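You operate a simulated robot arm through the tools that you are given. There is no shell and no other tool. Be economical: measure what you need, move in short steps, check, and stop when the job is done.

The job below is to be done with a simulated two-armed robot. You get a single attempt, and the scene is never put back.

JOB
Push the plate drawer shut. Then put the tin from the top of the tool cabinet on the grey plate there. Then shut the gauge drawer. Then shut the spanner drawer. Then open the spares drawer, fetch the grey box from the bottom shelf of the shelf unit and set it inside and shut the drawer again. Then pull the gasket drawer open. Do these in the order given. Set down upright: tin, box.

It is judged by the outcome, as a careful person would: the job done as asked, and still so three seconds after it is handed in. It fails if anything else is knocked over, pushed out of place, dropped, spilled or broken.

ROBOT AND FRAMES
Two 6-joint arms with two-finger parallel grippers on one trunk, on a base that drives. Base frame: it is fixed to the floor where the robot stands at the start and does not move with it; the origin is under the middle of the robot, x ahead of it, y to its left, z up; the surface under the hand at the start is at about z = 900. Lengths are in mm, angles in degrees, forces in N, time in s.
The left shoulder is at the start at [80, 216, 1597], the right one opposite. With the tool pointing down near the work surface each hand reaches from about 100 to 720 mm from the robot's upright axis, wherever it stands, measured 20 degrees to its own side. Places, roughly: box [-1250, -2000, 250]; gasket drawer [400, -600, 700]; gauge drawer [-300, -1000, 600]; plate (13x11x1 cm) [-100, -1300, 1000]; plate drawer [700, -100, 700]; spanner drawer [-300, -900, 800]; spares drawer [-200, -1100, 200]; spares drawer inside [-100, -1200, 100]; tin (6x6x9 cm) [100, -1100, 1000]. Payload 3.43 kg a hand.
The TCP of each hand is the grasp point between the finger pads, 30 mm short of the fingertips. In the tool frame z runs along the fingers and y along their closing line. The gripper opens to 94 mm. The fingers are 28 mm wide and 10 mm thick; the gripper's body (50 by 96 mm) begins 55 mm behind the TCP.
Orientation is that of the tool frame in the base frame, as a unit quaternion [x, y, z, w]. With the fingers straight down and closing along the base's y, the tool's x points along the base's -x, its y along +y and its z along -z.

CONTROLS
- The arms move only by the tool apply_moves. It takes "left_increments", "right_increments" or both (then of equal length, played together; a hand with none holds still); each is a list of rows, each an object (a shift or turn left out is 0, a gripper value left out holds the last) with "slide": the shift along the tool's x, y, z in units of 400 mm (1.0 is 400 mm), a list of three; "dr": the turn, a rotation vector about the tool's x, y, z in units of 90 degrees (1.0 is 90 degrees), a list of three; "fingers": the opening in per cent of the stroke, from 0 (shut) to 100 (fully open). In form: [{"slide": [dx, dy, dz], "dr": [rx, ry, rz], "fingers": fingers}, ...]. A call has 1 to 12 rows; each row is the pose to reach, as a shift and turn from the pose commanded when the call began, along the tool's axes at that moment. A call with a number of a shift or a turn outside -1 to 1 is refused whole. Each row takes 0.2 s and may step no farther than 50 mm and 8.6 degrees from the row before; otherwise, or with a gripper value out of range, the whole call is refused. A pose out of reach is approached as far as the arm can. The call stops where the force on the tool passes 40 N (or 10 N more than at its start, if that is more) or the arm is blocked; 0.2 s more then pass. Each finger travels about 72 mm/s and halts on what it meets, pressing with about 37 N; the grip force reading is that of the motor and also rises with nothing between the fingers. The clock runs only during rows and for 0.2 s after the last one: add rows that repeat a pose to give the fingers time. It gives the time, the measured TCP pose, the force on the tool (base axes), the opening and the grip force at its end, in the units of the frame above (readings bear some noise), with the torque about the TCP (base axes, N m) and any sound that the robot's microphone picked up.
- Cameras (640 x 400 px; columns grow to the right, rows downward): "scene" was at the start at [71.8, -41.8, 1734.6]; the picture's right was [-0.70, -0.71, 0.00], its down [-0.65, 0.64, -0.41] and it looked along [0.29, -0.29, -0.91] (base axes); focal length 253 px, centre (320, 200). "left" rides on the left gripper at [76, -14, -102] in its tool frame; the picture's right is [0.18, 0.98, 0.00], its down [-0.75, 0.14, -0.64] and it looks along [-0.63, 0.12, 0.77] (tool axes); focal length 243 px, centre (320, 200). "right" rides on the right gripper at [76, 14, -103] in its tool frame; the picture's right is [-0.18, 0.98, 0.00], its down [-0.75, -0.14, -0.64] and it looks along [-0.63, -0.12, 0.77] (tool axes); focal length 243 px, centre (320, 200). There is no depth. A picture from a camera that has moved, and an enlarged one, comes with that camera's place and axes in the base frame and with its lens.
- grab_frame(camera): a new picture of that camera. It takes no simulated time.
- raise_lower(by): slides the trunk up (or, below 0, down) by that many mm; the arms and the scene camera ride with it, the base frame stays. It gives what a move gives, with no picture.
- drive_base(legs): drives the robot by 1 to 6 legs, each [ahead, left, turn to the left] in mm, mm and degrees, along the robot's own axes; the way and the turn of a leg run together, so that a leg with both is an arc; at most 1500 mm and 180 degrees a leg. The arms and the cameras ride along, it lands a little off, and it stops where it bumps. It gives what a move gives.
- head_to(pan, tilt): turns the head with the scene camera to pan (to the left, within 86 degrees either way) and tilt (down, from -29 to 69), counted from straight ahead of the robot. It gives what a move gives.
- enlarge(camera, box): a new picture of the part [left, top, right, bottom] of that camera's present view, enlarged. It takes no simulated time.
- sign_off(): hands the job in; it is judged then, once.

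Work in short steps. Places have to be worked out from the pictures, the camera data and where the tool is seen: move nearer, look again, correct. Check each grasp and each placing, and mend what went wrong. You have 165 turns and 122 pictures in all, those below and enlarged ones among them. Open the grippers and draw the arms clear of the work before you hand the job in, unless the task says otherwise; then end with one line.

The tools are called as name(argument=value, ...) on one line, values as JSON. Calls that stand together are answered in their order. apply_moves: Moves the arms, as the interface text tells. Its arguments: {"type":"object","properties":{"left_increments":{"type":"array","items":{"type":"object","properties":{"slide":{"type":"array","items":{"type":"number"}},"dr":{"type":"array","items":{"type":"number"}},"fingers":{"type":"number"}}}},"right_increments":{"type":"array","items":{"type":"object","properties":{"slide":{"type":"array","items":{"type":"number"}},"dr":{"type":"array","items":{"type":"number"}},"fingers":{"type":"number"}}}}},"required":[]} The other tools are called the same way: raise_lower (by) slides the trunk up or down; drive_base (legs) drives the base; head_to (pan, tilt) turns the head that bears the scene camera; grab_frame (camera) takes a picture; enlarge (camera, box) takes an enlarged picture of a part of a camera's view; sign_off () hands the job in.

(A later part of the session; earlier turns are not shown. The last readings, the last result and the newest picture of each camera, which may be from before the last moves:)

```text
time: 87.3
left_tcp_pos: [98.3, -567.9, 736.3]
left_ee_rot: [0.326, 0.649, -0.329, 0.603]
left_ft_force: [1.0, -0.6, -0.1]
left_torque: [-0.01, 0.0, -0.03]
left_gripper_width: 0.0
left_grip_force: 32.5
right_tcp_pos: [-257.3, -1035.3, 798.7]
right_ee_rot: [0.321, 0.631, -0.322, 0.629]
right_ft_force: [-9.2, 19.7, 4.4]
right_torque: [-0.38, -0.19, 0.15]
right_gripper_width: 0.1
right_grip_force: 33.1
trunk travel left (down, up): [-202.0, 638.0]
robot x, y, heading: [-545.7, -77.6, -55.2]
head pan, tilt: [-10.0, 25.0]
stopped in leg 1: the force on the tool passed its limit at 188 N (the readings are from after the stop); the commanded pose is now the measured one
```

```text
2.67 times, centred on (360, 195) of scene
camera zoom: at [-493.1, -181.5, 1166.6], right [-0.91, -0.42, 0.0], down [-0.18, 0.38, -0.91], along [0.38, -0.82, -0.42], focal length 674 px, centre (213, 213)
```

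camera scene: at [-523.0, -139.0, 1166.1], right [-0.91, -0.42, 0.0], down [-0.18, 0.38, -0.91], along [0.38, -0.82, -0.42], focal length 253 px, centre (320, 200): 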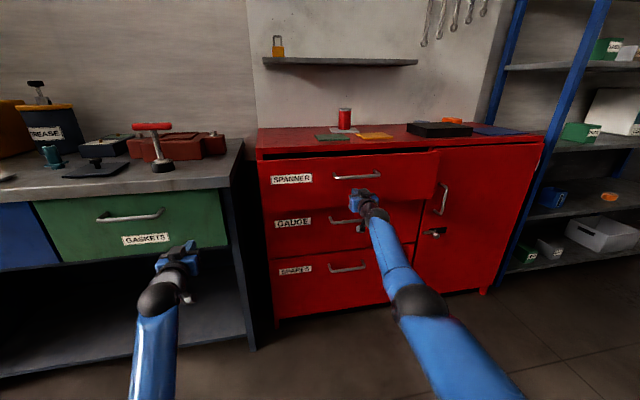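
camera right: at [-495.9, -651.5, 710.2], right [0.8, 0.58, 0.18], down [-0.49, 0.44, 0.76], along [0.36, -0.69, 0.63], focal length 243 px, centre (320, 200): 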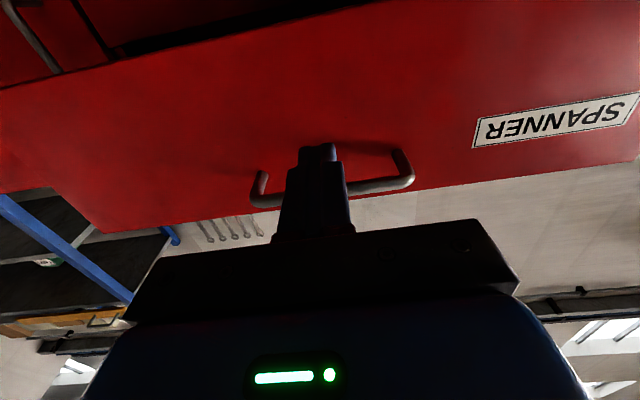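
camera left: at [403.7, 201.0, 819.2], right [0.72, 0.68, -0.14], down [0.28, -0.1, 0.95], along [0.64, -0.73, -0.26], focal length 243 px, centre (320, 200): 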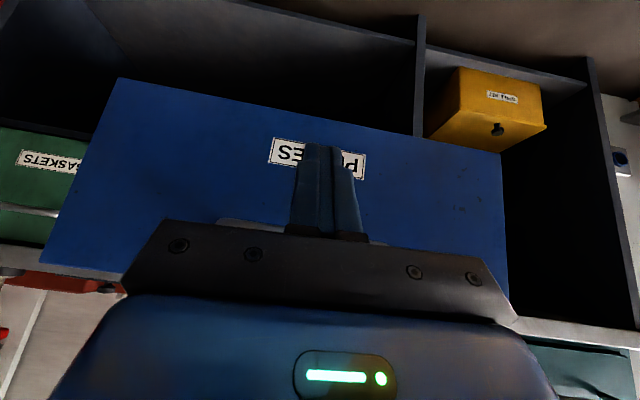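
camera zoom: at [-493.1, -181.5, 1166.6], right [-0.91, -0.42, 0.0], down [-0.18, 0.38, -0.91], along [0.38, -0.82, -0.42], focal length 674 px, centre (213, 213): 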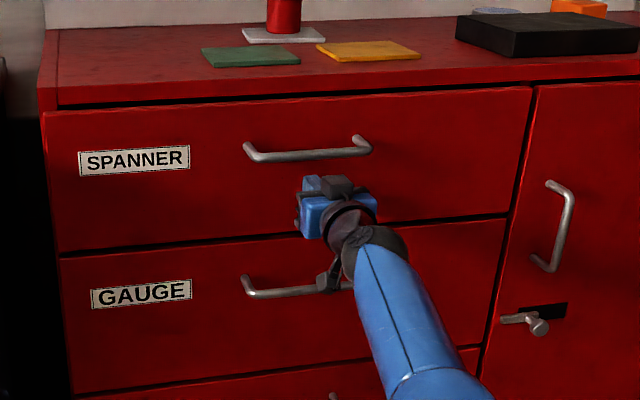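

Spanner drawer is shut (same stop, n≈700). Next the spares drawer; its handle I judge at n≈665, s≈780, z≈411. I withdraw, back off, and roll the hand 90° so that it closes vertically on the bar.

apply_moves(right_increments=[{"slide": [0, 0, -0.1]}, {"slide": [0, 0, -0.2]}, {"slide": [0, 0, -0.3]}, {"slide": [0, 0, -0.375]}])

drive_base(legs=[[-160, 0, 0]])

apply_moves(right_increments=[{"dr": [0, 0, 0.09], "fingers": 100}, {"dr": [0, 0, 0.18]}, {"dr": [0, 0, 0.27]}, {"dr": [0, 0, 0.36]}, {"dr": [0, 0, 0.45]}, {"dr": [0, 0, 0.54]}, {"dr": [0, 0, 0.63]}, {"dr": [0, 0, 0.72]}, {"dr": [0, 0, 0.81]}, {"dr": [0, 0, 0.9]}, {"dr": [0, 0, 0.99]}])

raise_lower(by=-200)

grab_frame(camera="scene")

```text
time: 88.3
left_tcp_pos: [101.3, -571.4, 734.0]
left_ee_rot: [0.328, 0.65, -0.329, 0.602]
left_ft_force: [-0.4, -0.4, 1.1]
left_torque: [0.02, 0.04, -0.01]
left_gripper_width: 0.0
left_grip_force: 33.1
right_tcp_pos: [-342.9, -915.7, 794.4]
right_ee_rot: [0.321, 0.633, -0.32, 0.628]
right_ft_force: [1.0, 0.0, 0.7]
right_torque: [0.0, 0.02, 0.0]
right_gripper_width: 0.1
right_grip_force: 33.1
trunk travel left (down, up): [-202.0, 638.0]
robot x, y, heading: [-547.6, -78.9, -55.3]
head pan, tilt: [-10.0, 25.0]
```

```text
time: 89.7
left_tcp_pos: [10.6, -440.8, 734.7]
left_ee_rot: [0.326, 0.65, -0.327, 0.603]
left_ft_force: [0.1, 0.2, 0.0]
left_torque: [0.0, 0.03, 0.02]
left_gripper_width: 0.1
left_grip_force: 33.1
right_tcp_pos: [-430.2, -786.2, 796.3]
right_ee_rot: [0.321, 0.633, -0.32, 0.628]
right_ft_force: [-0.8, -0.1, 0.4]
right_torque: [0.02, 0.0, -0.02]
right_gripper_width: 0.0
right_grip_force: 33.1
trunk travel left (down, up): [-202.0, 638.0]
robot x, y, heading: [-636.8, 51.5, -55.0]
head pan, tilt: [-10.0, 25.0]
```

```text
time: 92.1
left_tcp_pos: [12.1, -441.8, 733.3]
left_ee_rot: [0.327, 0.651, -0.328, 0.602]
left_ft_force: [0.5, 0.9, 0.5]
left_torque: [0.01, -0.01, -0.01]
left_gripper_width: 0.0
left_grip_force: 33.4
right_tcp_pos: [-431.3, -787.1, 793.9]
right_ee_rot: [0.673, 0.225, 0.212, 0.672]
right_ft_force: [0.6, -0.2, -1.0]
right_torque: [0.03, 0.0, 0.03]
right_gripper_width: 94.0
right_grip_force: 0.0
trunk travel left (down, up): [-202.0, 638.0]
robot x, y, heading: [-638.2, 49.2, -55.3]
head pan, tilt: [-10.0, 25.0]
```

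```text
time: 94.3
left_tcp_pos: [10.8, -442.4, 533.6]
left_ee_rot: [0.327, 0.651, -0.328, 0.602]
left_ft_force: [0.9, 0.2, 0.1]
left_torque: [0.02, 0.02, 0.01]
left_gripper_width: 0.0
left_grip_force: 33.5
right_tcp_pos: [-430.5, -787.5, 595.7]
right_ee_rot: [0.673, 0.225, 0.212, 0.672]
right_ft_force: [-0.7, 0.0, -0.6]
right_torque: [0.03, 0.01, 0.01]
right_gripper_width: 94.2
right_grip_force: 0.0
trunk travel left (down, up): [-2.0, 838.0]
robot x, y, heading: [-634.9, 51.9, -55.1]
head pan, tilt: [-10.0, 25.0]
```

```text
64 pictures are left
camera scene: at [-580.8, -56.8, 966.2], right [-0.91, -0.42, 0.0], down [-0.18, 0.38, -0.91], along [0.38, -0.82, -0.42], focal length 253 px, centre (320, 200)
```

scene: 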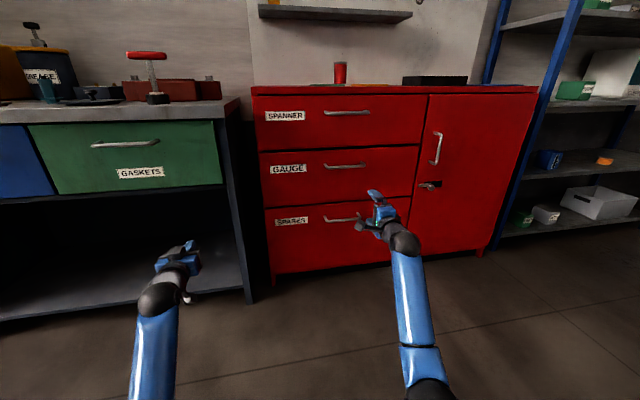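

The hand is rolled (closing vertically). I lower it 180 mm and look from the hand camera and the head.

apply_moves(right_increments=[{"slide": [0, -0.11, 0]}, {"slide": [0, -0.22, 0]}, {"slide": [0, -0.33, 0]}, {"slide": [0, -0.45, 0]}, {"slide": [0, -0.45, 0]}])

grab_frame(camera="right")

enlarge(camera="scene", box=[250, 80, 490, 280])

```text
time: 95.5
left_tcp_pos: [10.4, -441.8, 532.6]
left_ee_rot: [0.326, 0.651, -0.327, 0.602]
left_ft_force: [0.5, 0.4, 0.3]
left_torque: [-0.04, 0.03, 0.03]
left_gripper_width: 0.1
left_grip_force: 32.3
right_tcp_pos: [-432.6, -786.3, 414.2]
right_ee_rot: [0.673, 0.225, 0.211, 0.672]
right_ft_force: [-0.3, -0.7, -0.4]
right_torque: [-0.01, 0.0, -0.02]
right_gripper_width: 94.2
right_grip_force: 0.0
trunk travel left (down, up): [-2.0, 838.0]
robot x, y, heading: [-636.8, 51.2, -55.3]
head pan, tilt: [-10.0, 25.0]
```

```text
63 pictures are left
camera right: at [-430.4, -658.5, 426.9], right [-0.13, -0.1, 0.99], down [-0.99, 0.08, -0.12], along [-0.06, -0.99, -0.11], focal length 243 px, centre (320, 200)
```

right: 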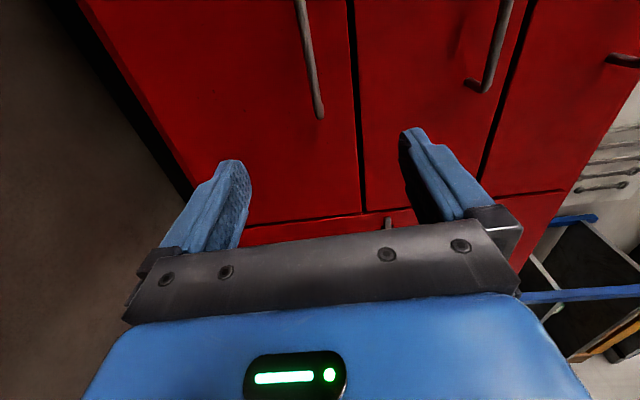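

```text
2.00 times, centred on (370, 180) of scene
camera zoom: at [-580.7, -56.9, 966.1], right [-0.91, -0.42, 0.0], down [-0.18, 0.38, -0.91], along [0.38, -0.82, -0.42], focal length 506 px, centre (220, 240)
```

zoom: 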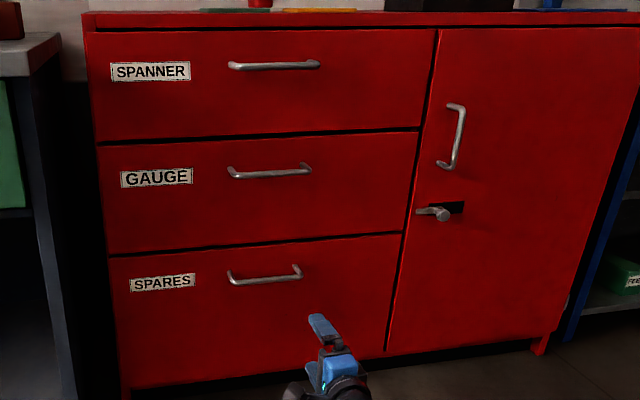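

The spares handle is at about n 665, z≈405, s 700–865. I centre on it, drive ahead 150 mm, and check.

apply_moves(right_increments=[{"slide": [0.04, -0.018, 0]}])

drive_base(legs=[[150, 0, 0]])

grab_frame(camera="right")

```text
time: 95.9
left_tcp_pos: [11.5, -442.4, 533.7]
left_ee_rot: [0.327, 0.651, -0.329, 0.601]
left_ft_force: [1.0, -0.2, -0.6]
left_torque: [0.0, 0.0, 0.01]
left_gripper_width: 0.1
left_grip_force: 33.1
right_tcp_pos: [-420.2, -777.4, 408.2]
right_ee_rot: [0.673, 0.224, 0.211, 0.672]
right_ft_force: [0.4, 0.1, -0.2]
right_torque: [0.01, 0.01, 0.02]
right_gripper_width: 94.0
right_grip_force: 0.1
trunk travel left (down, up): [-2.0, 838.0]
robot x, y, heading: [-636.0, 49.4, -55.2]
head pan, tilt: [-10.0, 25.0]
```

```text
time: 97.2
left_tcp_pos: [95.6, -561.8, 532.8]
left_ee_rot: [0.327, 0.651, -0.328, 0.601]
left_ft_force: [0.3, 0.9, -0.7]
left_torque: [-0.01, 0.05, 0.01]
left_gripper_width: 0.0
left_grip_force: 32.7
right_tcp_pos: [-335.7, -899.1, 407.7]
right_ee_rot: [0.674, 0.225, 0.21, 0.671]
right_ft_force: [0.7, -0.8, -0.3]
right_torque: [0.02, -0.01, 0.01]
right_gripper_width: 94.2
right_grip_force: 0.1
trunk travel left (down, up): [-2.0, 838.0]
robot x, y, heading: [-554.3, -68.6, -55.5]
head pan, tilt: [-10.0, 25.0]
```

```text
61 pictures are left
camera right: at [-333.6, -770.8, 420.2], right [-0.13, -0.1, 0.99], down [-0.99, 0.08, -0.12], along [-0.06, -0.99, -0.11], focal length 243 px, centre (320, 200)
```

right: 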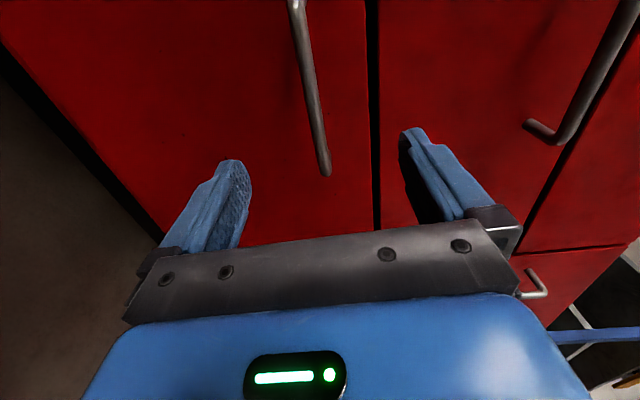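

Bar at z≈401 within the open fingers (hand z 408). I advance 118 mm, lowering 6 mm, then close.

apply_moves(right_increments=[{"slide": [0, -0.015, 0.1]}, {"slide": [0, -0.015, 0.2]}, {"slide": [0, -0.015, 0.295]}, {"slide": [0, -0.015, 0.295]}])

grab_frame(camera="right")

```text
time: 98.2
left_tcp_pos: [94.8, -562.6, 534.8]
left_ee_rot: [0.327, 0.651, -0.328, 0.601]
left_ft_force: [0.2, -0.2, -0.5]
left_torque: [0.0, -0.03, 0.0]
left_gripper_width: 0.0
left_grip_force: 33.1
right_tcp_pos: [-273.6, -982.4, 406.8]
right_ee_rot: [0.673, 0.225, 0.21, 0.673]
right_ft_force: [0.4, -0.4, -0.6]
right_torque: [-0.05, 0.0, 0.02]
right_gripper_width: 93.9
right_grip_force: 0.0
right hand out of reach, approached as far as the arm can: row 3, 4
trunk travel left (down, up): [-2.0, 838.0]
robot x, y, heading: [-551.2, -65.1, -55.2]
head pan, tilt: [-10.0, 25.0]
```

```text
60 pictures are left
camera right: at [-271.4, -853.9, 419.5], right [-0.13, -0.1, 0.99], down [-0.99, 0.08, -0.12], along [-0.06, -0.99, -0.11], focal length 243 px, centre (320, 200)
```

right: 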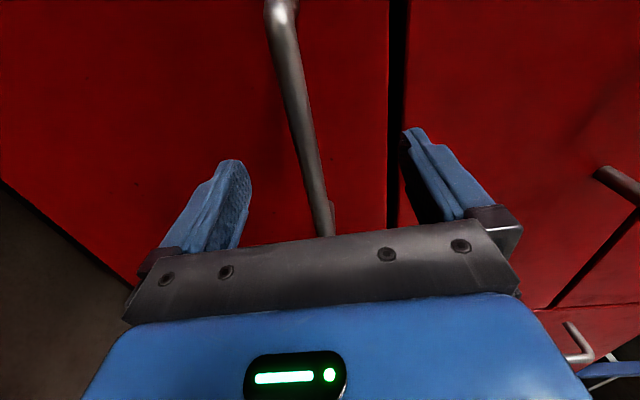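

The bar lies about 11 mm beyond the TCP, inside the finger length. I close the grip.

apply_moves(right_increments=[{"slide": [0, -0.012, 0.02], "fingers": 50}, {"slide": [0, -0.012, 0.02], "fingers": 0}, {"slide": [0, -0.012, 0.02], "fingers": 0}, {"slide": [0, -0.012, 0.02], "fingers": 0}, {"slide": [0, -0.012, 0.02], "fingers": 0}])

grab_frame(camera="right")

```text
time: 99.4
left_tcp_pos: [96.8, -563.8, 533.4]
left_ee_rot: [0.328, 0.652, -0.327, 0.601]
left_ft_force: [0.5, -1.3, -0.4]
left_torque: [0.02, -0.01, -0.01]
left_gripper_width: 0.2
left_grip_force: 33.1
right_tcp_pos: [-273.3, -982.0, 399.9]
right_ee_rot: [0.677, 0.224, 0.211, 0.669]
right_ft_force: [-1.2, 8.0, -16.8]
right_torque: [1.28, -0.79, -0.32]
right_gripper_width: 13.5
right_grip_force: 45.3
right hand out of reach, approached as far as the arm can: row 1, 2, 3, 4, 5
trunk travel left (down, up): [-2.0, 838.0]
robot x, y, heading: [-549.9, -69.3, -55.4]
head pan, tilt: [-10.0, 25.0]
```

```text
59 pictures are left
camera right: at [-271.5, -854.0, 414.3], right [-0.13, -0.11, 0.99], down [-0.99, 0.08, -0.12], along [-0.06, -0.99, -0.12], focal length 243 px, centre (320, 200)
```

right: 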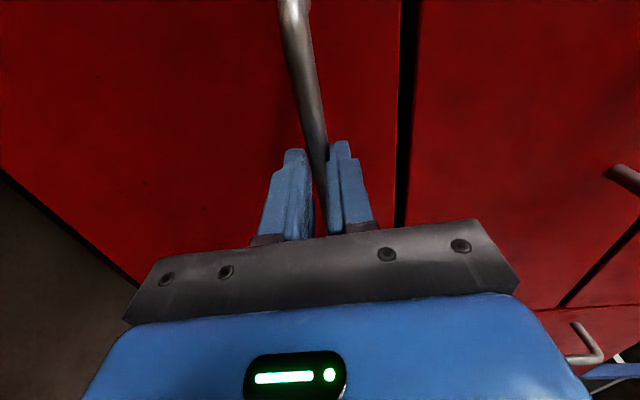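

The bar is gripped (13.5 mm). I pull by driving back 120 mm first.

drive_base(legs=[[-120, 0, 0]])

grab_frame(camera="scene")

```text
time: 100.7
left_tcp_pos: [26.5, -465.5, 531.6]
left_ee_rot: [0.329, 0.651, -0.328, 0.601]
left_ft_force: [-0.8, 0.4, 0.9]
left_torque: [-0.02, 0.0, 0.0]
left_gripper_width: 0.2
left_grip_force: 32.6
right_tcp_pos: [-344.4, -884.5, 401.3]
right_ee_rot: [0.676, 0.224, 0.209, 0.67]
right_ft_force: [-0.7, -3.9, -20.2]
right_torque: [1.25, -0.69, -0.45]
right_gripper_width: 13.9
right_grip_force: 45.4
trunk travel left (down, up): [-2.0, 838.0]
robot x, y, heading: [-620.6, 30.5, -55.1]
head pan, tilt: [-10.0, 25.0]
```

```text
58 pictures are left
camera scene: at [-565.0, -82.0, 965.6], right [-0.91, -0.42, 0.0], down [-0.18, 0.39, -0.9], along [0.38, -0.82, -0.43], focal length 253 px, centre (320, 200)
```

scene: 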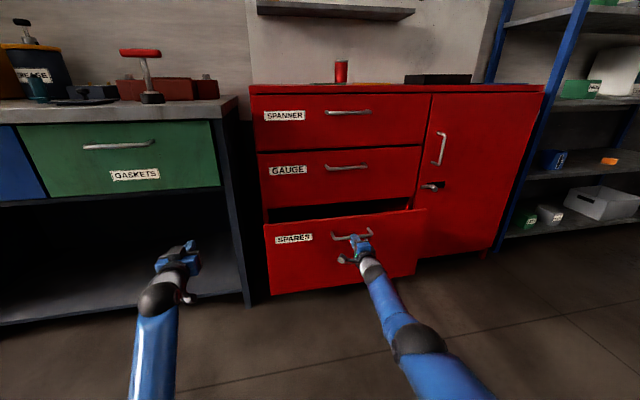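

The drawer comes. I pull another 150 mm.

drive_base(legs=[[-150, 0, 0]])

grab_frame(camera="scene")

```text
time: 102.0
left_tcp_pos: [-60.2, -342.8, 533.0]
left_ee_rot: [0.328, 0.651, -0.327, 0.601]
left_ft_force: [0.4, 0.8, -0.1]
left_torque: [0.02, -0.01, 0.01]
left_gripper_width: 0.2
left_grip_force: 33.0
right_tcp_pos: [-433.2, -761.5, 400.9]
right_ee_rot: [0.677, 0.222, 0.209, 0.669]
right_ft_force: [-14.3, -12.1, -12.4]
right_torque: [1.06, -0.78, -0.95]
right_gripper_width: 13.9
right_grip_force: 45.1
trunk travel left (down, up): [-2.0, 838.0]
robot x, y, heading: [-708.7, 151.7, -55.2]
head pan, tilt: [-10.0, 25.0]
```

```text
57 pictures are left
camera scene: at [-652.0, 42.3, 965.8], right [-0.91, -0.42, 0.0], down [-0.18, 0.39, -0.91], along [0.38, -0.82, -0.42], focal length 253 px, centre (320, 200)
```

scene: 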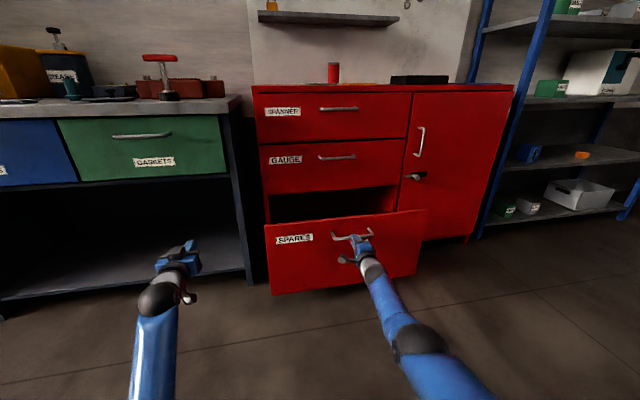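

The spares drawer is open by about 270 mm. I release the handle, back away, and look to the right toward the shelf.

apply_moves(right_increments=[{"fingers": 50}, {"fingers": 100}, {"fingers": 100}, {"fingers": 100}])

drive_base(legs=[[-180, 0, 0]])

head_to(pan=-60, tilt=25)

grab_frame(camera="scene")

```text
time: 103.0
left_tcp_pos: [-61.7, -342.2, 533.7]
left_ee_rot: [0.328, 0.65, -0.329, 0.602]
left_ft_force: [0.0, -0.3, -0.5]
left_torque: [-0.01, -0.01, -0.01]
left_gripper_width: 0.0
left_grip_force: 32.7
right_tcp_pos: [-432.2, -761.6, 402.9]
right_ee_rot: [0.677, 0.223, 0.209, 0.67]
right_ft_force: [0.6, -0.1, 0.3]
right_torque: [0.01, -0.02, -0.02]
right_gripper_width: 94.0
right_grip_force: 0.1
trunk travel left (down, up): [-2.0, 838.0]
robot x, y, heading: [-703.1, 151.8, -55.4]
head pan, tilt: [-10.0, 25.0]
```

```text
time: 104.2
left_tcp_pos: [-107.4, -275.1, 532.5]
left_ee_rot: [0.327, 0.65, -0.329, 0.601]
left_ft_force: [-0.6, -0.4, 0.8]
left_torque: [-0.01, -0.01, -0.03]
left_gripper_width: 0.0
left_grip_force: 33.7
right_tcp_pos: [-478.8, -693.9, 403.1]
right_ee_rot: [0.677, 0.224, 0.208, 0.669]
right_ft_force: [0.6, -0.2, -0.7]
right_torque: [-0.02, -0.04, 0.01]
right_gripper_width: 94.1
right_grip_force: 0.1
trunk travel left (down, up): [-2.0, 838.0]
robot x, y, heading: [-750.1, 220.2, -55.2]
head pan, tilt: [-10.0, 25.0]
stopped in leg 1: the robot was blocked; the commanded pose is now the measured one
```

```text
time: 105.3
left_tcp_pos: [-107.4, -276.3, 533.3]
left_ee_rot: [0.328, 0.651, -0.329, 0.6]
left_ft_force: [-1.0, 0.1, 1.0]
left_torque: [0.0, 0.0, 0.0]
left_gripper_width: 0.1
left_grip_force: 33.0
right_tcp_pos: [-478.8, -694.5, 403.0]
right_ee_rot: [0.677, 0.221, 0.209, 0.671]
right_ft_force: [-0.5, -0.2, -0.4]
right_torque: [-0.02, 0.0, 0.0]
right_gripper_width: 94.0
right_grip_force: 0.2
trunk travel left (down, up): [-2.0, 838.0]
robot x, y, heading: [-751.6, 216.5, -55.1]
head pan, tilt: [-60.0, 25.0]
```

```text
56 pictures are left
camera scene: at [-775.6, 111.4, 966.1], right [-0.9, 0.43, 0.0], down [0.18, 0.38, -0.91], along [-0.39, -0.82, -0.42], focal length 253 px, centre (320, 200)
```

scene: 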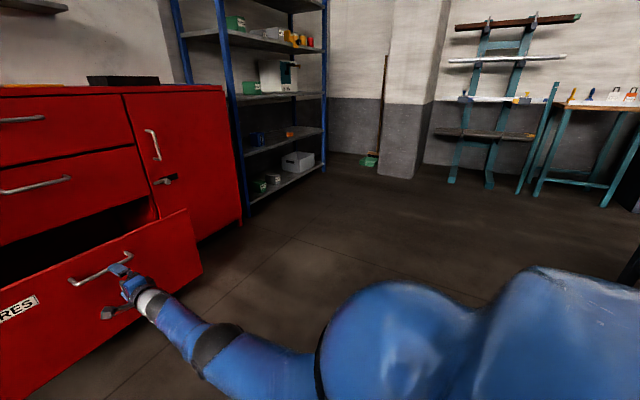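

The base bumped something behind me, so I go no farther back. The bottom shelf's small grey box is at about n≈860–920, s≈2190. I ease 30 mm ahead (handle still clear), then drive right along the aisle.

drive_base(legs=[[30, 0, 0], [0, -700, 0]])

head_to(pan=-40, tilt=25)

grab_frame(camera="scene")

head_to(pan=86, tilt=30)

grab_frame(camera="scene")

```text
time: 109.6
left_tcp_pos: [-670.4, -700.4, 533.4]
left_ee_rot: [0.332, 0.648, -0.333, 0.599]
left_ft_force: [0.6, -0.1, 0.3]
left_torque: [-0.05, 0.0, 0.03]
left_gripper_width: 0.0
left_grip_force: 33.5
right_tcp_pos: [-1048.7, -1114.3, 403.4]
right_ee_rot: [0.678, 0.218, 0.204, 0.672]
right_ft_force: [-0.3, -0.1, 0.3]
right_torque: [0.0, 0.02, 0.02]
right_gripper_width: 94.0
right_grip_force: 0.0
trunk travel left (down, up): [-2.0, 838.0]
robot x, y, heading: [-1306.2, -196.6, -56.1]
head pan, tilt: [-60.0, 25.0]
```

```text
time: 110.4
left_tcp_pos: [-669.8, -701.1, 534.3]
left_ee_rot: [0.332, 0.648, -0.333, 0.599]
left_ft_force: [0.4, 0.5, -0.1]
left_torque: [0.01, -0.03, -0.03]
left_gripper_width: 0.0
left_grip_force: 32.7
right_tcp_pos: [-1049.0, -1115.6, 403.8]
right_ee_rot: [0.678, 0.217, 0.204, 0.672]
right_ft_force: [-0.1, 0.8, -0.3]
right_torque: [-0.01, 0.03, 0.02]
right_gripper_width: 93.8
right_grip_force: 0.1
trunk travel left (down, up): [-2.0, 838.0]
robot x, y, heading: [-1308.9, -197.1, -56.3]
head pan, tilt: [-40.0, 25.0]
```

```text
55 pictures are left
camera scene: at [-1303.0, -313.1, 966.1], right [-0.99, 0.11, 0.0], down [0.05, 0.42, -0.91], along [-0.1, -0.9, -0.42], focal length 253 px, centre (320, 200)
```

scene: 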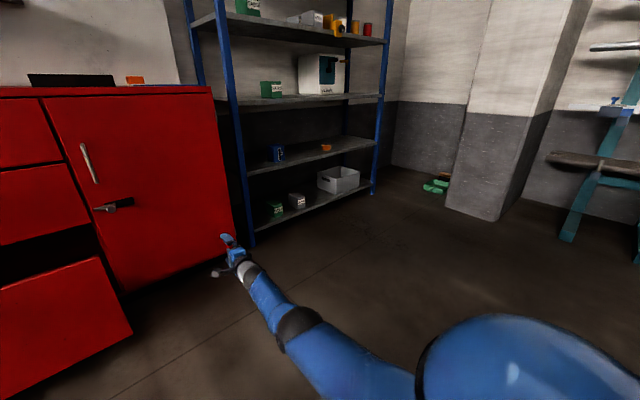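

```text
time: 112.5
left_tcp_pos: [-670.5, -700.2, 533.5]
left_ee_rot: [0.332, 0.649, -0.332, 0.599]
left_ft_force: [0.6, -0.5, 0.0]
left_torque: [0.0, 0.01, 0.01]
left_gripper_width: 0.3
left_grip_force: 33.1
right_tcp_pos: [-1048.8, -1114.3, 403.8]
right_ee_rot: [0.679, 0.217, 0.204, 0.671]
right_ft_force: [0.2, -0.1, -0.3]
right_torque: [0.0, 0.03, 0.0]
right_gripper_width: 93.9
right_grip_force: 0.1
trunk travel left (down, up): [-2.0, 838.0]
robot x, y, heading: [-1308.1, -198.0, -56.1]
head pan, tilt: [85.9, 30.0]
```

```text
54 pictures are left
camera scene: at [-1214.6, -176.6, 958.2], right [0.5, -0.87, 0.0], down [-0.43, -0.25, -0.87], along [0.75, 0.43, -0.5], focal length 253 px, centre (320, 200)
```

scene: 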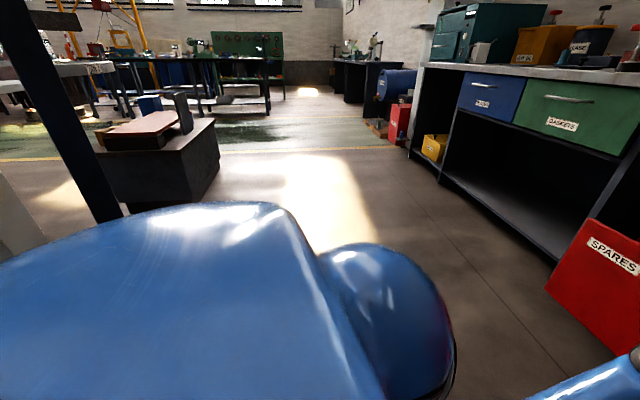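

The thing behind is a fixed dark column. The grey box is small (about 9–10 cm), labelled, beside a green one. I drive further right and ahead, straightening my heading.

drive_base(legs=[[0, -720, 1.1], [250, 0, 0]])

head_to(pan=-15, tilt=30)

grab_frame(camera="scene")

```text
time: 117.9
left_tcp_pos: [-1113.2, -1297.3, 534.2]
left_ee_rot: [0.325, 0.652, -0.326, 0.603]
left_ft_force: [-0.1, -0.3, -0.6]
left_torque: [0.02, -0.01, -0.03]
left_gripper_width: 0.2
left_grip_force: 33.3
right_tcp_pos: [-1482.7, -1720.7, 403.0]
right_ee_rot: [0.676, 0.225, 0.212, 0.668]
right_ft_force: [-0.8, -0.1, 0.1]
right_torque: [-0.03, 0.03, 0.02]
right_gripper_width: 94.0
right_grip_force: 0.1
trunk travel left (down, up): [-2.0, 838.0]
robot x, y, heading: [-1764.4, -810.6, -54.9]
head pan, tilt: [85.9, 30.0]
```

```text
time: 119.6
left_tcp_pos: [-1114.2, -1298.6, 534.1]
left_ee_rot: [0.325, 0.652, -0.326, 0.603]
left_ft_force: [0.1, 0.3, 0.1]
left_torque: [0.04, 0.0, 0.01]
left_gripper_width: 0.0
left_grip_force: 32.6
right_tcp_pos: [-1483.6, -1720.6, 402.4]
right_ee_rot: [0.675, 0.227, 0.212, 0.67]
right_ft_force: [-0.5, 0.5, 0.9]
right_torque: [-0.04, 0.01, 0.0]
right_gripper_width: 93.9
right_grip_force: 0.1
trunk travel left (down, up): [-2.0, 838.0]
robot x, y, heading: [-1766.9, -807.9, -55.2]
head pan, tilt: [-15.0, 30.0]
```

```text
53 pictures are left
camera scene: at [-1716.7, -918.3, 958.2], right [-0.94, -0.35, 0.0], down [-0.17, 0.47, -0.87], along [0.3, -0.81, -0.5], focal length 253 px, centre (320, 200)
```

scene: 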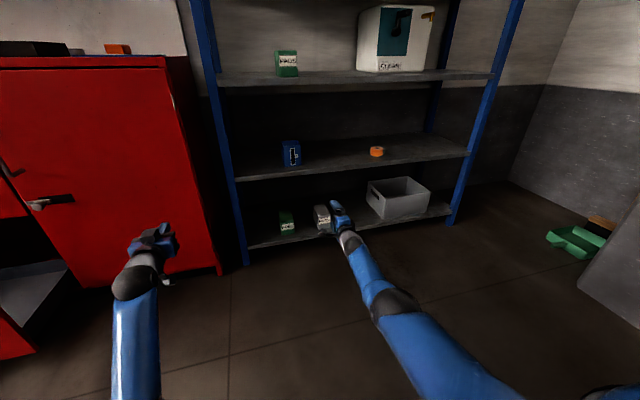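

I zoom on the bottom shelf.

enlarge(camera="scene", box=[240, 130, 480, 280])

grab_frame(camera="right")

```text
2.67 times, centred on (360, 205) of scene
camera zoom: at [-1716.7, -918.3, 958.2], right [-0.94, -0.35, 0.0], down [-0.17, 0.47, -0.87], along [0.3, -0.81, -0.5], focal length 674 px, centre (213, 187)
```

zoom: 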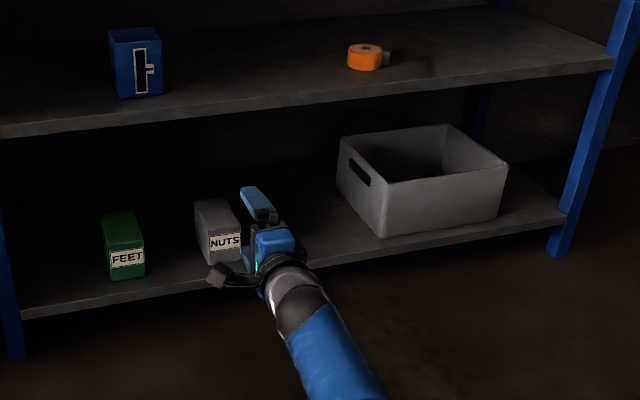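

```text
51 pictures are left
camera right: at [-1481.5, -1592.8, 416.6], right [-0.13, -0.11, 0.99], down [-0.99, 0.08, -0.12], along [-0.06, -0.99, -0.12], focal length 243 px, centre (320, 200)
```

right: 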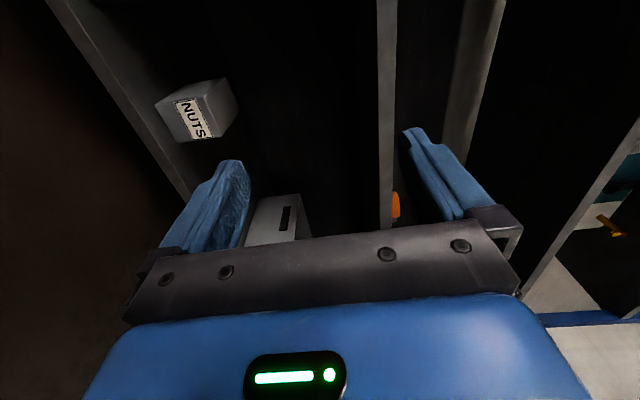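

The NUTS box is the grey one: I judge it 75 wide, 120 deep, 70 high at n 820–940, s≈2230, z 154–224. I'll take it from above-front with the tool pitched 70° down. First unroll and pitch the hand here in free space.

apply_moves(right_increments=[{"dr": [0, 0, -0.09]}, {"dr": [0, 0, -0.18]}, {"dr": [0, 0, -0.27]}, {"dr": [0, 0, -0.36]}, {"dr": [0, 0, -0.45]}, {"dr": [0, 0, -0.54]}, {"dr": [0, 0, -0.63]}, {"dr": [0, 0, -0.72]}, {"dr": [0, 0, -0.81]}, {"dr": [0, 0, -0.9]}, {"dr": [0, 0, -0.99]}])

apply_moves(right_increments=[{"slide": [0, 0, -0.042], "dr": [0, 0.087, 0]}, {"slide": [0, 0, -0.083], "dr": [0, 0.173, 0]}, {"slide": [0, 0, -0.125], "dr": [0, 0.26, 0]}, {"slide": [0, 0, -0.167], "dr": [0, 0.346, 0]}, {"slide": [0, 0, -0.208], "dr": [0, 0.433, 0]}, {"slide": [0, 0, -0.25], "dr": [0, 0.52, 0]}, {"slide": [0, 0, -0.29], "dr": [0, 0.606, 0]}, {"slide": [0, 0, -0.333], "dr": [0, 0.693, 0]}, {"slide": [0, 0, -0.375], "dr": [0, 0.78, 0]}, {"slide": [0, 0, -0.375], "dr": [0, 0.78, 0]}])

```text
time: 122.0
left_tcp_pos: [-1113.9, -1299.1, 533.9]
left_ee_rot: [0.325, 0.651, -0.327, 0.603]
left_ft_force: [-0.5, 0.4, 0.5]
left_torque: [0.0, 0.01, 0.0]
left_gripper_width: 0.0
left_grip_force: 32.9
right_tcp_pos: [-1483.4, -1720.4, 403.0]
right_ee_rot: [0.323, 0.635, -0.32, 0.624]
right_ft_force: [-0.2, 0.3, 0.4]
right_torque: [0.0, -0.04, 0.0]
right_gripper_width: 94.0
right_grip_force: 0.0
trunk travel left (down, up): [-2.0, 838.0]
robot x, y, heading: [-1764.0, -811.7, -54.9]
head pan, tilt: [-15.0, 30.0]
```

```text
time: 124.2
left_tcp_pos: [-1114.2, -1298.7, 534.1]
left_ee_rot: [0.326, 0.652, -0.327, 0.602]
left_ft_force: [-0.1, -0.9, 0.1]
left_torque: [-0.01, 0.03, -0.01]
left_gripper_width: 0.2
left_grip_force: 33.0
right_tcp_pos: [-1571.8, -1598.5, 404.7]
right_ee_rot: [0.448, 0.879, -0.075, 0.146]
right_ft_force: [0.9, -0.2, 0.0]
right_torque: [-0.02, 0.03, -0.01]
right_gripper_width: 94.1
right_grip_force: 0.1
right hand out of reach, approached as far as the arm can: row 1, 2, 3
trunk travel left (down, up): [-2.0, 838.0]
robot x, y, heading: [-1766.6, -810.2, -54.5]
head pan, tilt: [-15.0, 30.0]
```

The right hand is set (19° off vertical). The left hand would run into the cabinet door when I advance, so I fold it down and back too.

apply_moves(left_increments=[{"slide": [0.076, 0, -0.025], "dr": [0, 0.094, 0]}, {"slide": [0.152, 0, -0.05], "dr": [0, 0.188, 0]}, {"slide": [0.228, 0, -0.075], "dr": [0, 0.282, 0]}, {"slide": [0.304, 0, -0.1], "dr": [0, 0.376, 0]}, {"slide": [0.38, 0, -0.125], "dr": [0, 0.47, 0]}, {"slide": [0.456, 0, -0.15], "dr": [0, 0.564, 0]}, {"slide": [0.532, 0, -0.175], "dr": [0, 0.658, 0]}, {"slide": [0.608, 0, -0.2], "dr": [0, 0.752, 0]}, {"slide": [0.684, 0, -0.225], "dr": [0, 0.846, 0]}, {"slide": [0.76, 0, -0.25], "dr": [0, 0.94, 0]}, {"slide": [0.76, 0, -0.36], "dr": [0, 0.94, 0]}, {"slide": [0.76, 0, -0.48], "dr": [0, 0.94, 0]}])

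apply_moves(left_increments=[{"slide": [0.1, 0, 0]}, {"slide": [0.15, 0, 0]}])

drive_base(legs=[[0, -30, 0], [300, 0, 0]])

grab_frame(camera="scene")

grab_frame(camera="right")

```text
time: 126.8
left_tcp_pos: [-1245.7, -1135.5, 242.7]
left_ee_rot: [0.461, 0.887, -0.022, 0.007]
left_ft_force: [0.7, 0.4, 0.4]
left_torque: [-0.02, 0.02, -0.01]
left_gripper_width: 0.0
left_grip_force: 33.4
right_tcp_pos: [-1571.1, -1599.7, 405.1]
right_ee_rot: [0.448, 0.879, -0.076, 0.146]
right_ft_force: [0.1, -0.3, 0.2]
right_torque: [0.02, 0.0, -0.01]
right_gripper_width: 93.8
right_grip_force: 0.0
trunk travel left (down, up): [-2.0, 838.0]
robot x, y, heading: [-1765.5, -807.6, -54.7]
head pan, tilt: [-15.0, 30.0]
```

```text
time: 127.4
left_tcp_pos: [-1275.6, -1086.5, 233.1]
left_ee_rot: [0.459, 0.888, -0.024, 0.008]
left_ft_force: [-0.6, 0.6, 0.3]
left_torque: [0.0, 0.01, 0.01]
left_gripper_width: 0.0
left_grip_force: 33.4
left hand out of reach, approached as far as the arm can: row 2
right_tcp_pos: [-1571.8, -1598.2, 404.6]
right_ee_rot: [0.448, 0.879, -0.076, 0.147]
right_ft_force: [0.7, -0.5, 0.2]
right_torque: [-0.02, -0.01, -0.01]
right_gripper_width: 93.9
right_grip_force: 0.0
trunk travel left (down, up): [-2.0, 838.0]
robot x, y, heading: [-1761.9, -806.2, -54.7]
head pan, tilt: [-15.0, 30.0]
```

```text
time: 129.9
left_tcp_pos: [-1127.2, -1347.7, 233.8]
left_ee_rot: [0.458, 0.889, -0.022, 0.008]
left_ft_force: [0.0, 0.5, 0.7]
left_torque: [-0.02, 0.01, -0.01]
left_gripper_width: 0.0
left_grip_force: 32.8
right_tcp_pos: [-1417.3, -1862.5, 405.5]
right_ee_rot: [0.446, 0.88, -0.075, 0.147]
right_ft_force: [0.5, 1.1, 0.4]
right_torque: [0.03, 0.02, 0.01]
right_gripper_width: 93.7
right_grip_force: 0.0
trunk travel left (down, up): [-2.0, 838.0]
robot x, y, heading: [-1616.8, -1074.2, -54.4]
head pan, tilt: [-15.0, 30.0]
```

```text
50 pictures are left
camera scene: at [-1566.5, -1182.0, 958.1], right [-0.94, -0.35, 0.0], down [-0.17, 0.47, -0.87], along [0.3, -0.81, -0.5], focal length 253 px, centre (320, 200)
```

scene: 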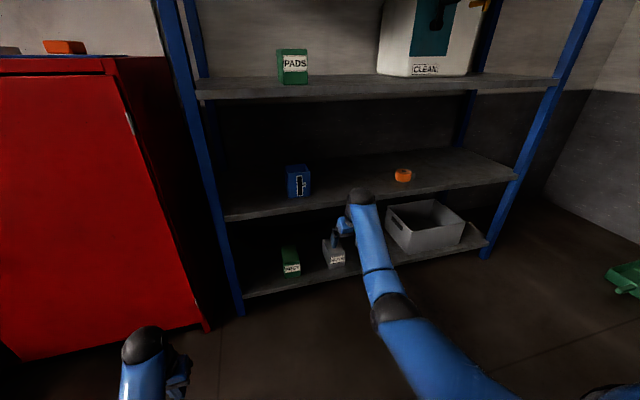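

```text
49 pictures are left
camera right: at [-1468.1, -1768.2, 475.9], right [0.9, 0.44, 0.06], down [0.18, -0.49, 0.85], along [0.4, -0.75, -0.52], focal length 243 px, centre (320, 200)
```

right: 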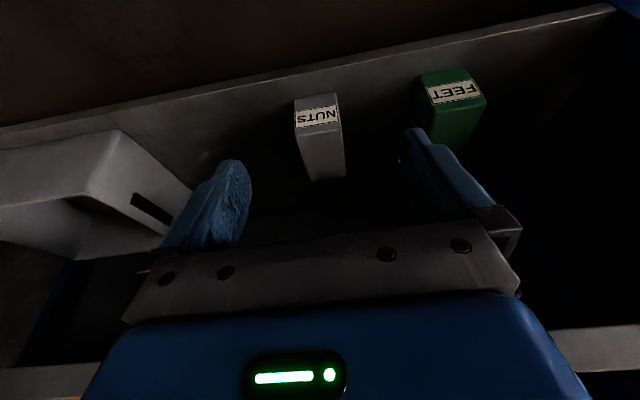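

Refined: box centre s≈2240, n≈840–950. The wrist must pass under the middle shelf (lip about z 468), so I go low before going in: down to z≈215 in front, then look.

apply_moves(right_increments=[{"slide": [0.031, -0.005, 0.09]}, {"slide": [0.062, -0.01, 0.18]}, {"slide": [0.093, -0.015, 0.27]}, {"slide": [0.124, -0.02, 0.36]}, {"slide": [0.155, -0.025, 0.449]}, {"slide": [0.155, -0.025, 0.449]}])

grab_frame(camera="right")

enlarge(camera="scene", box=[220, 150, 460, 300])

```text
time: 131.3
left_tcp_pos: [-1125.4, -1347.6, 235.1]
left_ee_rot: [0.458, 0.888, -0.023, 0.008]
left_ft_force: [-1.0, -0.4, 0.3]
left_torque: [-0.02, 0.04, 0.03]
left_gripper_width: 0.0
left_grip_force: 32.7
right_tcp_pos: [-1427.0, -1868.1, 214.6]
right_ee_rot: [0.446, 0.879, -0.076, 0.146]
right_ft_force: [-1.1, -0.2, 1.1]
right_torque: [-0.03, 0.01, 0.03]
right_gripper_width: 93.9
right_grip_force: 0.1
trunk travel left (down, up): [-2.0, 838.0]
robot x, y, heading: [-1615.7, -1071.9, -54.6]
head pan, tilt: [-15.0, 30.0]
```

```text
48 pictures are left
camera right: at [-1478.1, -1774.1, 285.6], right [0.9, 0.44, 0.06], down [0.18, -0.49, 0.85], along [0.4, -0.75, -0.52], focal length 243 px, centre (320, 200)
```

right: 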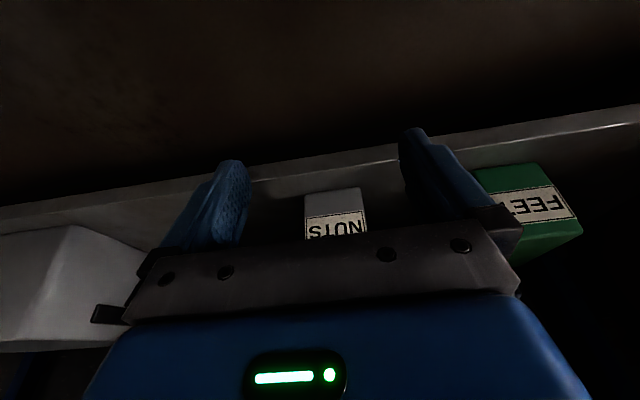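

```text
2.67 times, centred on (340, 225) of scene
camera zoom: at [-1566.6, -1181.8, 958.2], right [-0.94, -0.35, 0.0], down [-0.17, 0.47, -0.87], along [0.3, -0.81, -0.5], focal length 674 px, centre (267, 133)
```

zoom: 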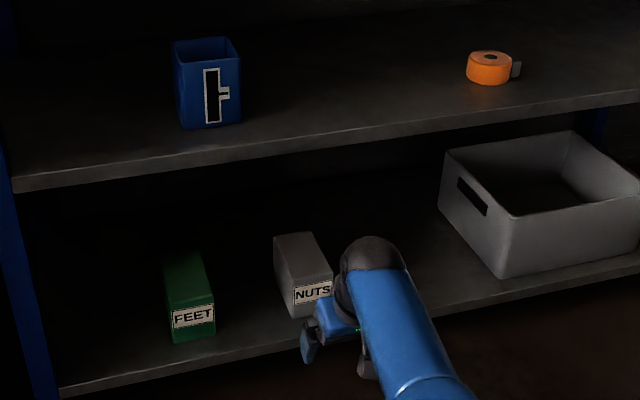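

Refining by triangulating: shelf z≈123, box front n≈853, back ≈972, top ≈205, s≈2241. Hand s matches. I lower to z≈177 and drive ahead 140 mm, fingers to straddle the box.

apply_moves(right_increments=[{"slide": [0.031, 0, 0.09]}, {"slide": [0.031, 0, 0.09]}])

drive_base(legs=[[120, 0, 0]])

grab_frame(camera="right")

enlarge(camera="scene", box=[220, 150, 460, 300])

```text
time: 131.9
left_tcp_pos: [-1126.0, -1348.0, 234.0]
left_ee_rot: [0.458, 0.889, -0.023, 0.008]
left_ft_force: [0.3, 0.1, 0.5]
left_torque: [-0.01, 0.01, 0.02]
left_gripper_width: 0.0
left_grip_force: 33.0
right_tcp_pos: [-1428.9, -1867.6, 179.4]
right_ee_rot: [0.446, 0.88, -0.075, 0.146]
right_ft_force: [-0.4, -0.1, -0.4]
right_torque: [0.01, 0.01, -0.03]
right_gripper_width: 94.0
right_grip_force: 0.1
trunk travel left (down, up): [-2.0, 838.0]
robot x, y, heading: [-1612.8, -1073.3, -54.8]
head pan, tilt: [-15.0, 30.0]
```

```text
time: 133.2
left_tcp_pos: [-1055.3, -1448.3, 235.0]
left_ee_rot: [0.459, 0.888, -0.023, 0.008]
left_ft_force: [-0.4, 0.3, 0.2]
left_torque: [0.02, -0.01, 0.0]
left_gripper_width: 0.0
left_grip_force: 33.6
right_tcp_pos: [-1358.7, -1967.5, 179.1]
right_ee_rot: [0.446, 0.88, -0.075, 0.146]
right_ft_force: [-0.7, -0.5, -0.2]
right_torque: [0.01, -0.04, -0.01]
right_gripper_width: 94.1
right_grip_force: 0.0
trunk travel left (down, up): [-2.0, 838.0]
robot x, y, heading: [-1544.4, -1168.3, -54.6]
head pan, tilt: [-15.0, 30.0]
```

```text
46 pictures are left
camera right: at [-1409.3, -1872.9, 249.7], right [0.9, 0.44, 0.06], down [0.18, -0.49, 0.85], along [0.4, -0.75, -0.52], focal length 243 px, centre (320, 200)
```

right: 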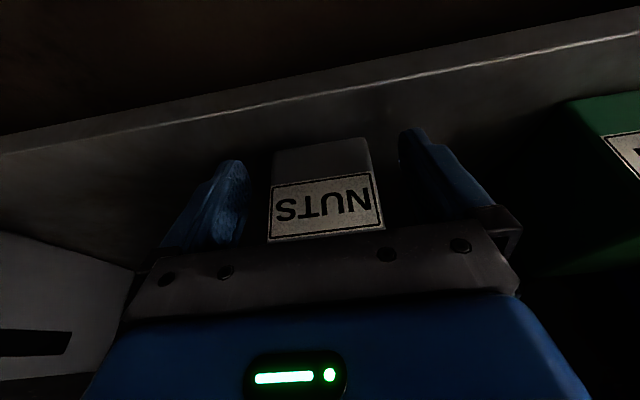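

```text
2.67 times, centred on (340, 225) of scene
camera zoom: at [-1496.0, -1281.5, 958.1], right [-0.94, -0.35, 0.0], down [-0.17, 0.47, -0.87], along [0.3, -0.81, -0.5], focal length 674 px, centre (267, 133)
```

zoom: 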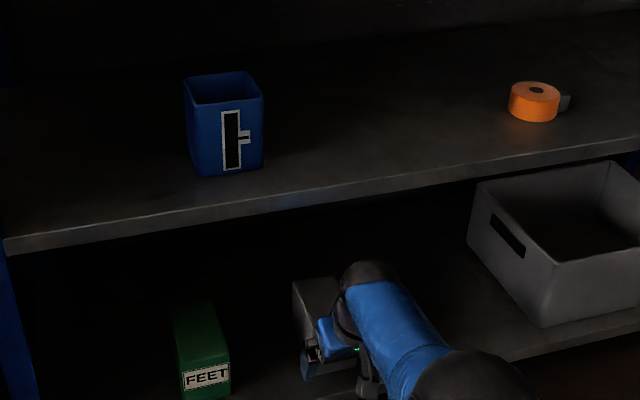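

The fingers straddle the box symmetrically, front at n≈852. I drive 70 mm more to reach its middle.

drive_base(legs=[[70, 0, 0]])

grab_frame(camera="right")

```text
time: 134.2
left_tcp_pos: [-1015.5, -1503.5, 233.8]
left_ee_rot: [0.457, 0.889, -0.023, 0.009]
left_ft_force: [0.3, 0.1, -0.3]
left_torque: [0.01, 0.04, 0.0]
left_gripper_width: 0.0
left_grip_force: 32.8
right_tcp_pos: [-1318.4, -2023.0, 177.9]
right_ee_rot: [0.446, 0.88, -0.075, 0.146]
right_ft_force: [0.5, -0.6, 0.2]
right_torque: [0.0, 0.0, 0.02]
right_gripper_width: 93.9
right_grip_force: 0.2
trunk travel left (down, up): [-2.0, 838.0]
robot x, y, heading: [-1499.8, -1226.3, -54.6]
head pan, tilt: [-15.0, 30.0]
```

```text
44 pictures are left
camera right: at [-1367.9, -1929.1, 249.7], right [0.9, 0.44, 0.06], down [0.19, -0.49, 0.85], along [0.4, -0.75, -0.52], focal length 243 px, centre (320, 200)
```

right: 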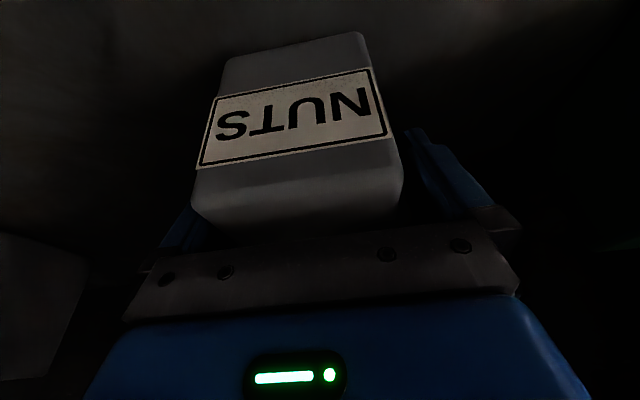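

No contact force; the box is between the fingers. I close.

apply_moves(right_increments=[{"fingers": 60}, {"fingers": 40}, {"fingers": 0}, {"fingers": 0}, {"fingers": 0}])

apply_moves(right_increments=[{"slide": [-0.016, 0, -0.047]}, {"slide": [-0.033, 0, -0.094]}])

grab_frame(camera="right")

```text
time: 135.4
left_tcp_pos: [-1014.0, -1503.8, 233.7]
left_ee_rot: [0.458, 0.889, -0.023, 0.007]
left_ft_force: [0.0, 0.1, 0.9]
left_torque: [-0.01, 0.02, -0.02]
left_gripper_width: 0.0
left_grip_force: 32.8
right_tcp_pos: [-1318.2, -2022.2, 178.1]
right_ee_rot: [0.446, 0.88, -0.075, 0.146]
right_ft_force: [-1.5, 0.6, 1.4]
right_torque: [-0.1, 0.24, -0.11]
right_gripper_width: 76.1
right_grip_force: 37.5
trunk travel left (down, up): [-2.0, 838.0]
robot x, y, heading: [-1503.3, -1228.8, -54.5]
head pan, tilt: [-15.0, 30.0]
```

```text
time: 136.0
left_tcp_pos: [-1015.7, -1503.6, 233.6]
left_ee_rot: [0.457, 0.889, -0.022, 0.007]
left_ft_force: [1.0, 0.5, 1.3]
left_torque: [0.02, 0.0, 0.0]
left_gripper_width: 0.0
left_grip_force: 32.7
right_tcp_pos: [-1316.4, -2022.5, 218.2]
right_ee_rot: [0.446, 0.88, -0.073, 0.145]
right_ft_force: [0.6, 0.5, -3.5]
right_torque: [0.06, 0.03, 0.02]
right_gripper_width: 76.1
right_grip_force: 36.7
trunk travel left (down, up): [-2.0, 838.0]
robot x, y, heading: [-1508.7, -1228.2, -54.3]
head pan, tilt: [-15.0, 30.0]
```

```text
43 pictures are left
camera right: at [-1367.5, -1928.6, 289.4], right [0.9, 0.44, 0.06], down [0.19, -0.49, 0.85], along [0.4, -0.75, -0.52], focal length 243 px, centre (320, 200)
```

right: 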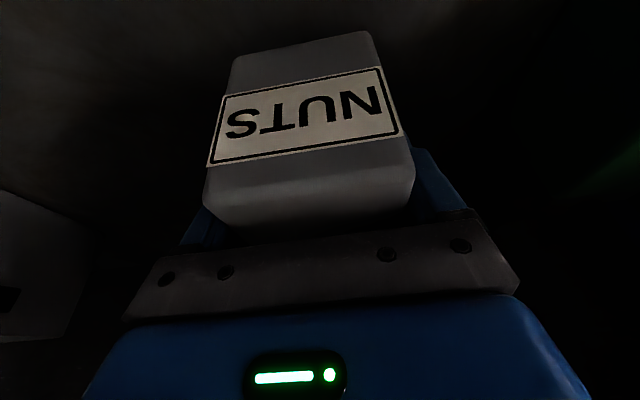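

Grip 76 mm, box lifted 40 mm and steady. I drive back out of the shelf.

drive_base(legs=[[-250, 0, 0], [-230, 0, 0]])

raise_lower(by=400)

grab_frame(camera="right")

grab_frame(camera="scene")

```text
time: 139.2
left_tcp_pos: [-1295.7, -1107.9, 233.7]
left_ee_rot: [0.458, 0.889, -0.022, 0.008]
left_ft_force: [-0.3, -1.1, 0.0]
left_torque: [-0.03, -0.01, 0.01]
left_gripper_width: 0.0
left_grip_force: 32.8
right_tcp_pos: [-1598.7, -1626.3, 218.1]
right_ee_rot: [0.446, 0.88, -0.075, 0.147]
right_ft_force: [0.1, 0.1, -3.6]
right_torque: [0.02, 0.05, 0.02]
right_gripper_width: 76.3
right_grip_force: 36.9
trunk travel left (down, up): [-2.0, 838.0]
robot x, y, heading: [-1789.7, -831.9, -54.6]
head pan, tilt: [-15.0, 30.0]
```

```text
time: 143.0
left_tcp_pos: [-1296.9, -1108.6, 633.3]
left_ee_rot: [0.458, 0.889, -0.022, 0.007]
left_ft_force: [-0.7, -0.5, 0.0]
left_torque: [-0.03, -0.02, 0.01]
left_gripper_width: 0.2
left_grip_force: 33.4
right_tcp_pos: [-1598.7, -1628.3, 618.0]
right_ee_rot: [0.447, 0.879, -0.075, 0.147]
right_ft_force: [-0.1, -0.8, -3.5]
right_torque: [0.07, 0.06, -0.03]
right_gripper_width: 76.2
right_grip_force: 37.4
trunk travel left (down, up): [-402.0, 438.0]
robot x, y, heading: [-1783.8, -832.8, -54.6]
head pan, tilt: [-15.0, 30.0]
```

```text
42 pictures are left
camera right: at [-1649.0, -1534.3, 689.5], right [0.9, 0.44, 0.06], down [0.18, -0.49, 0.85], along [0.4, -0.75, -0.52], focal length 243 px, centre (320, 200)
```

right: 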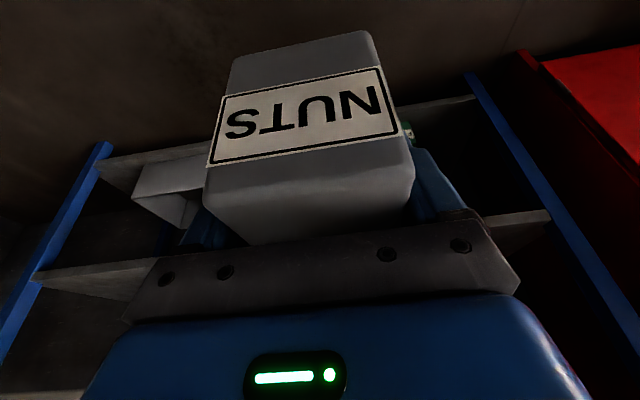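

```text
41 pictures are left
camera scene: at [-1736.9, -943.2, 1358.0], right [-0.94, -0.35, 0.0], down [-0.17, 0.47, -0.87], along [0.3, -0.81, -0.5], focal length 253 px, centre (320, 200)
```

scene: 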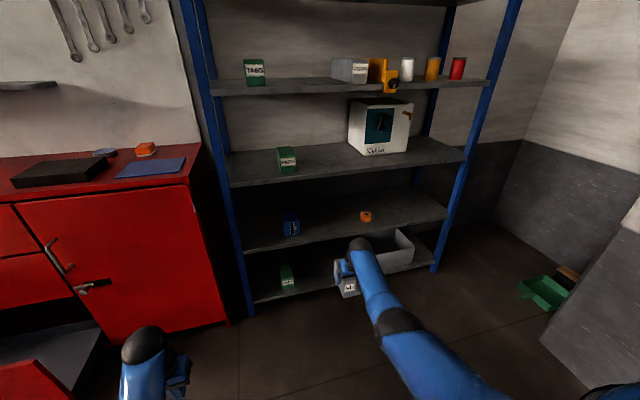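

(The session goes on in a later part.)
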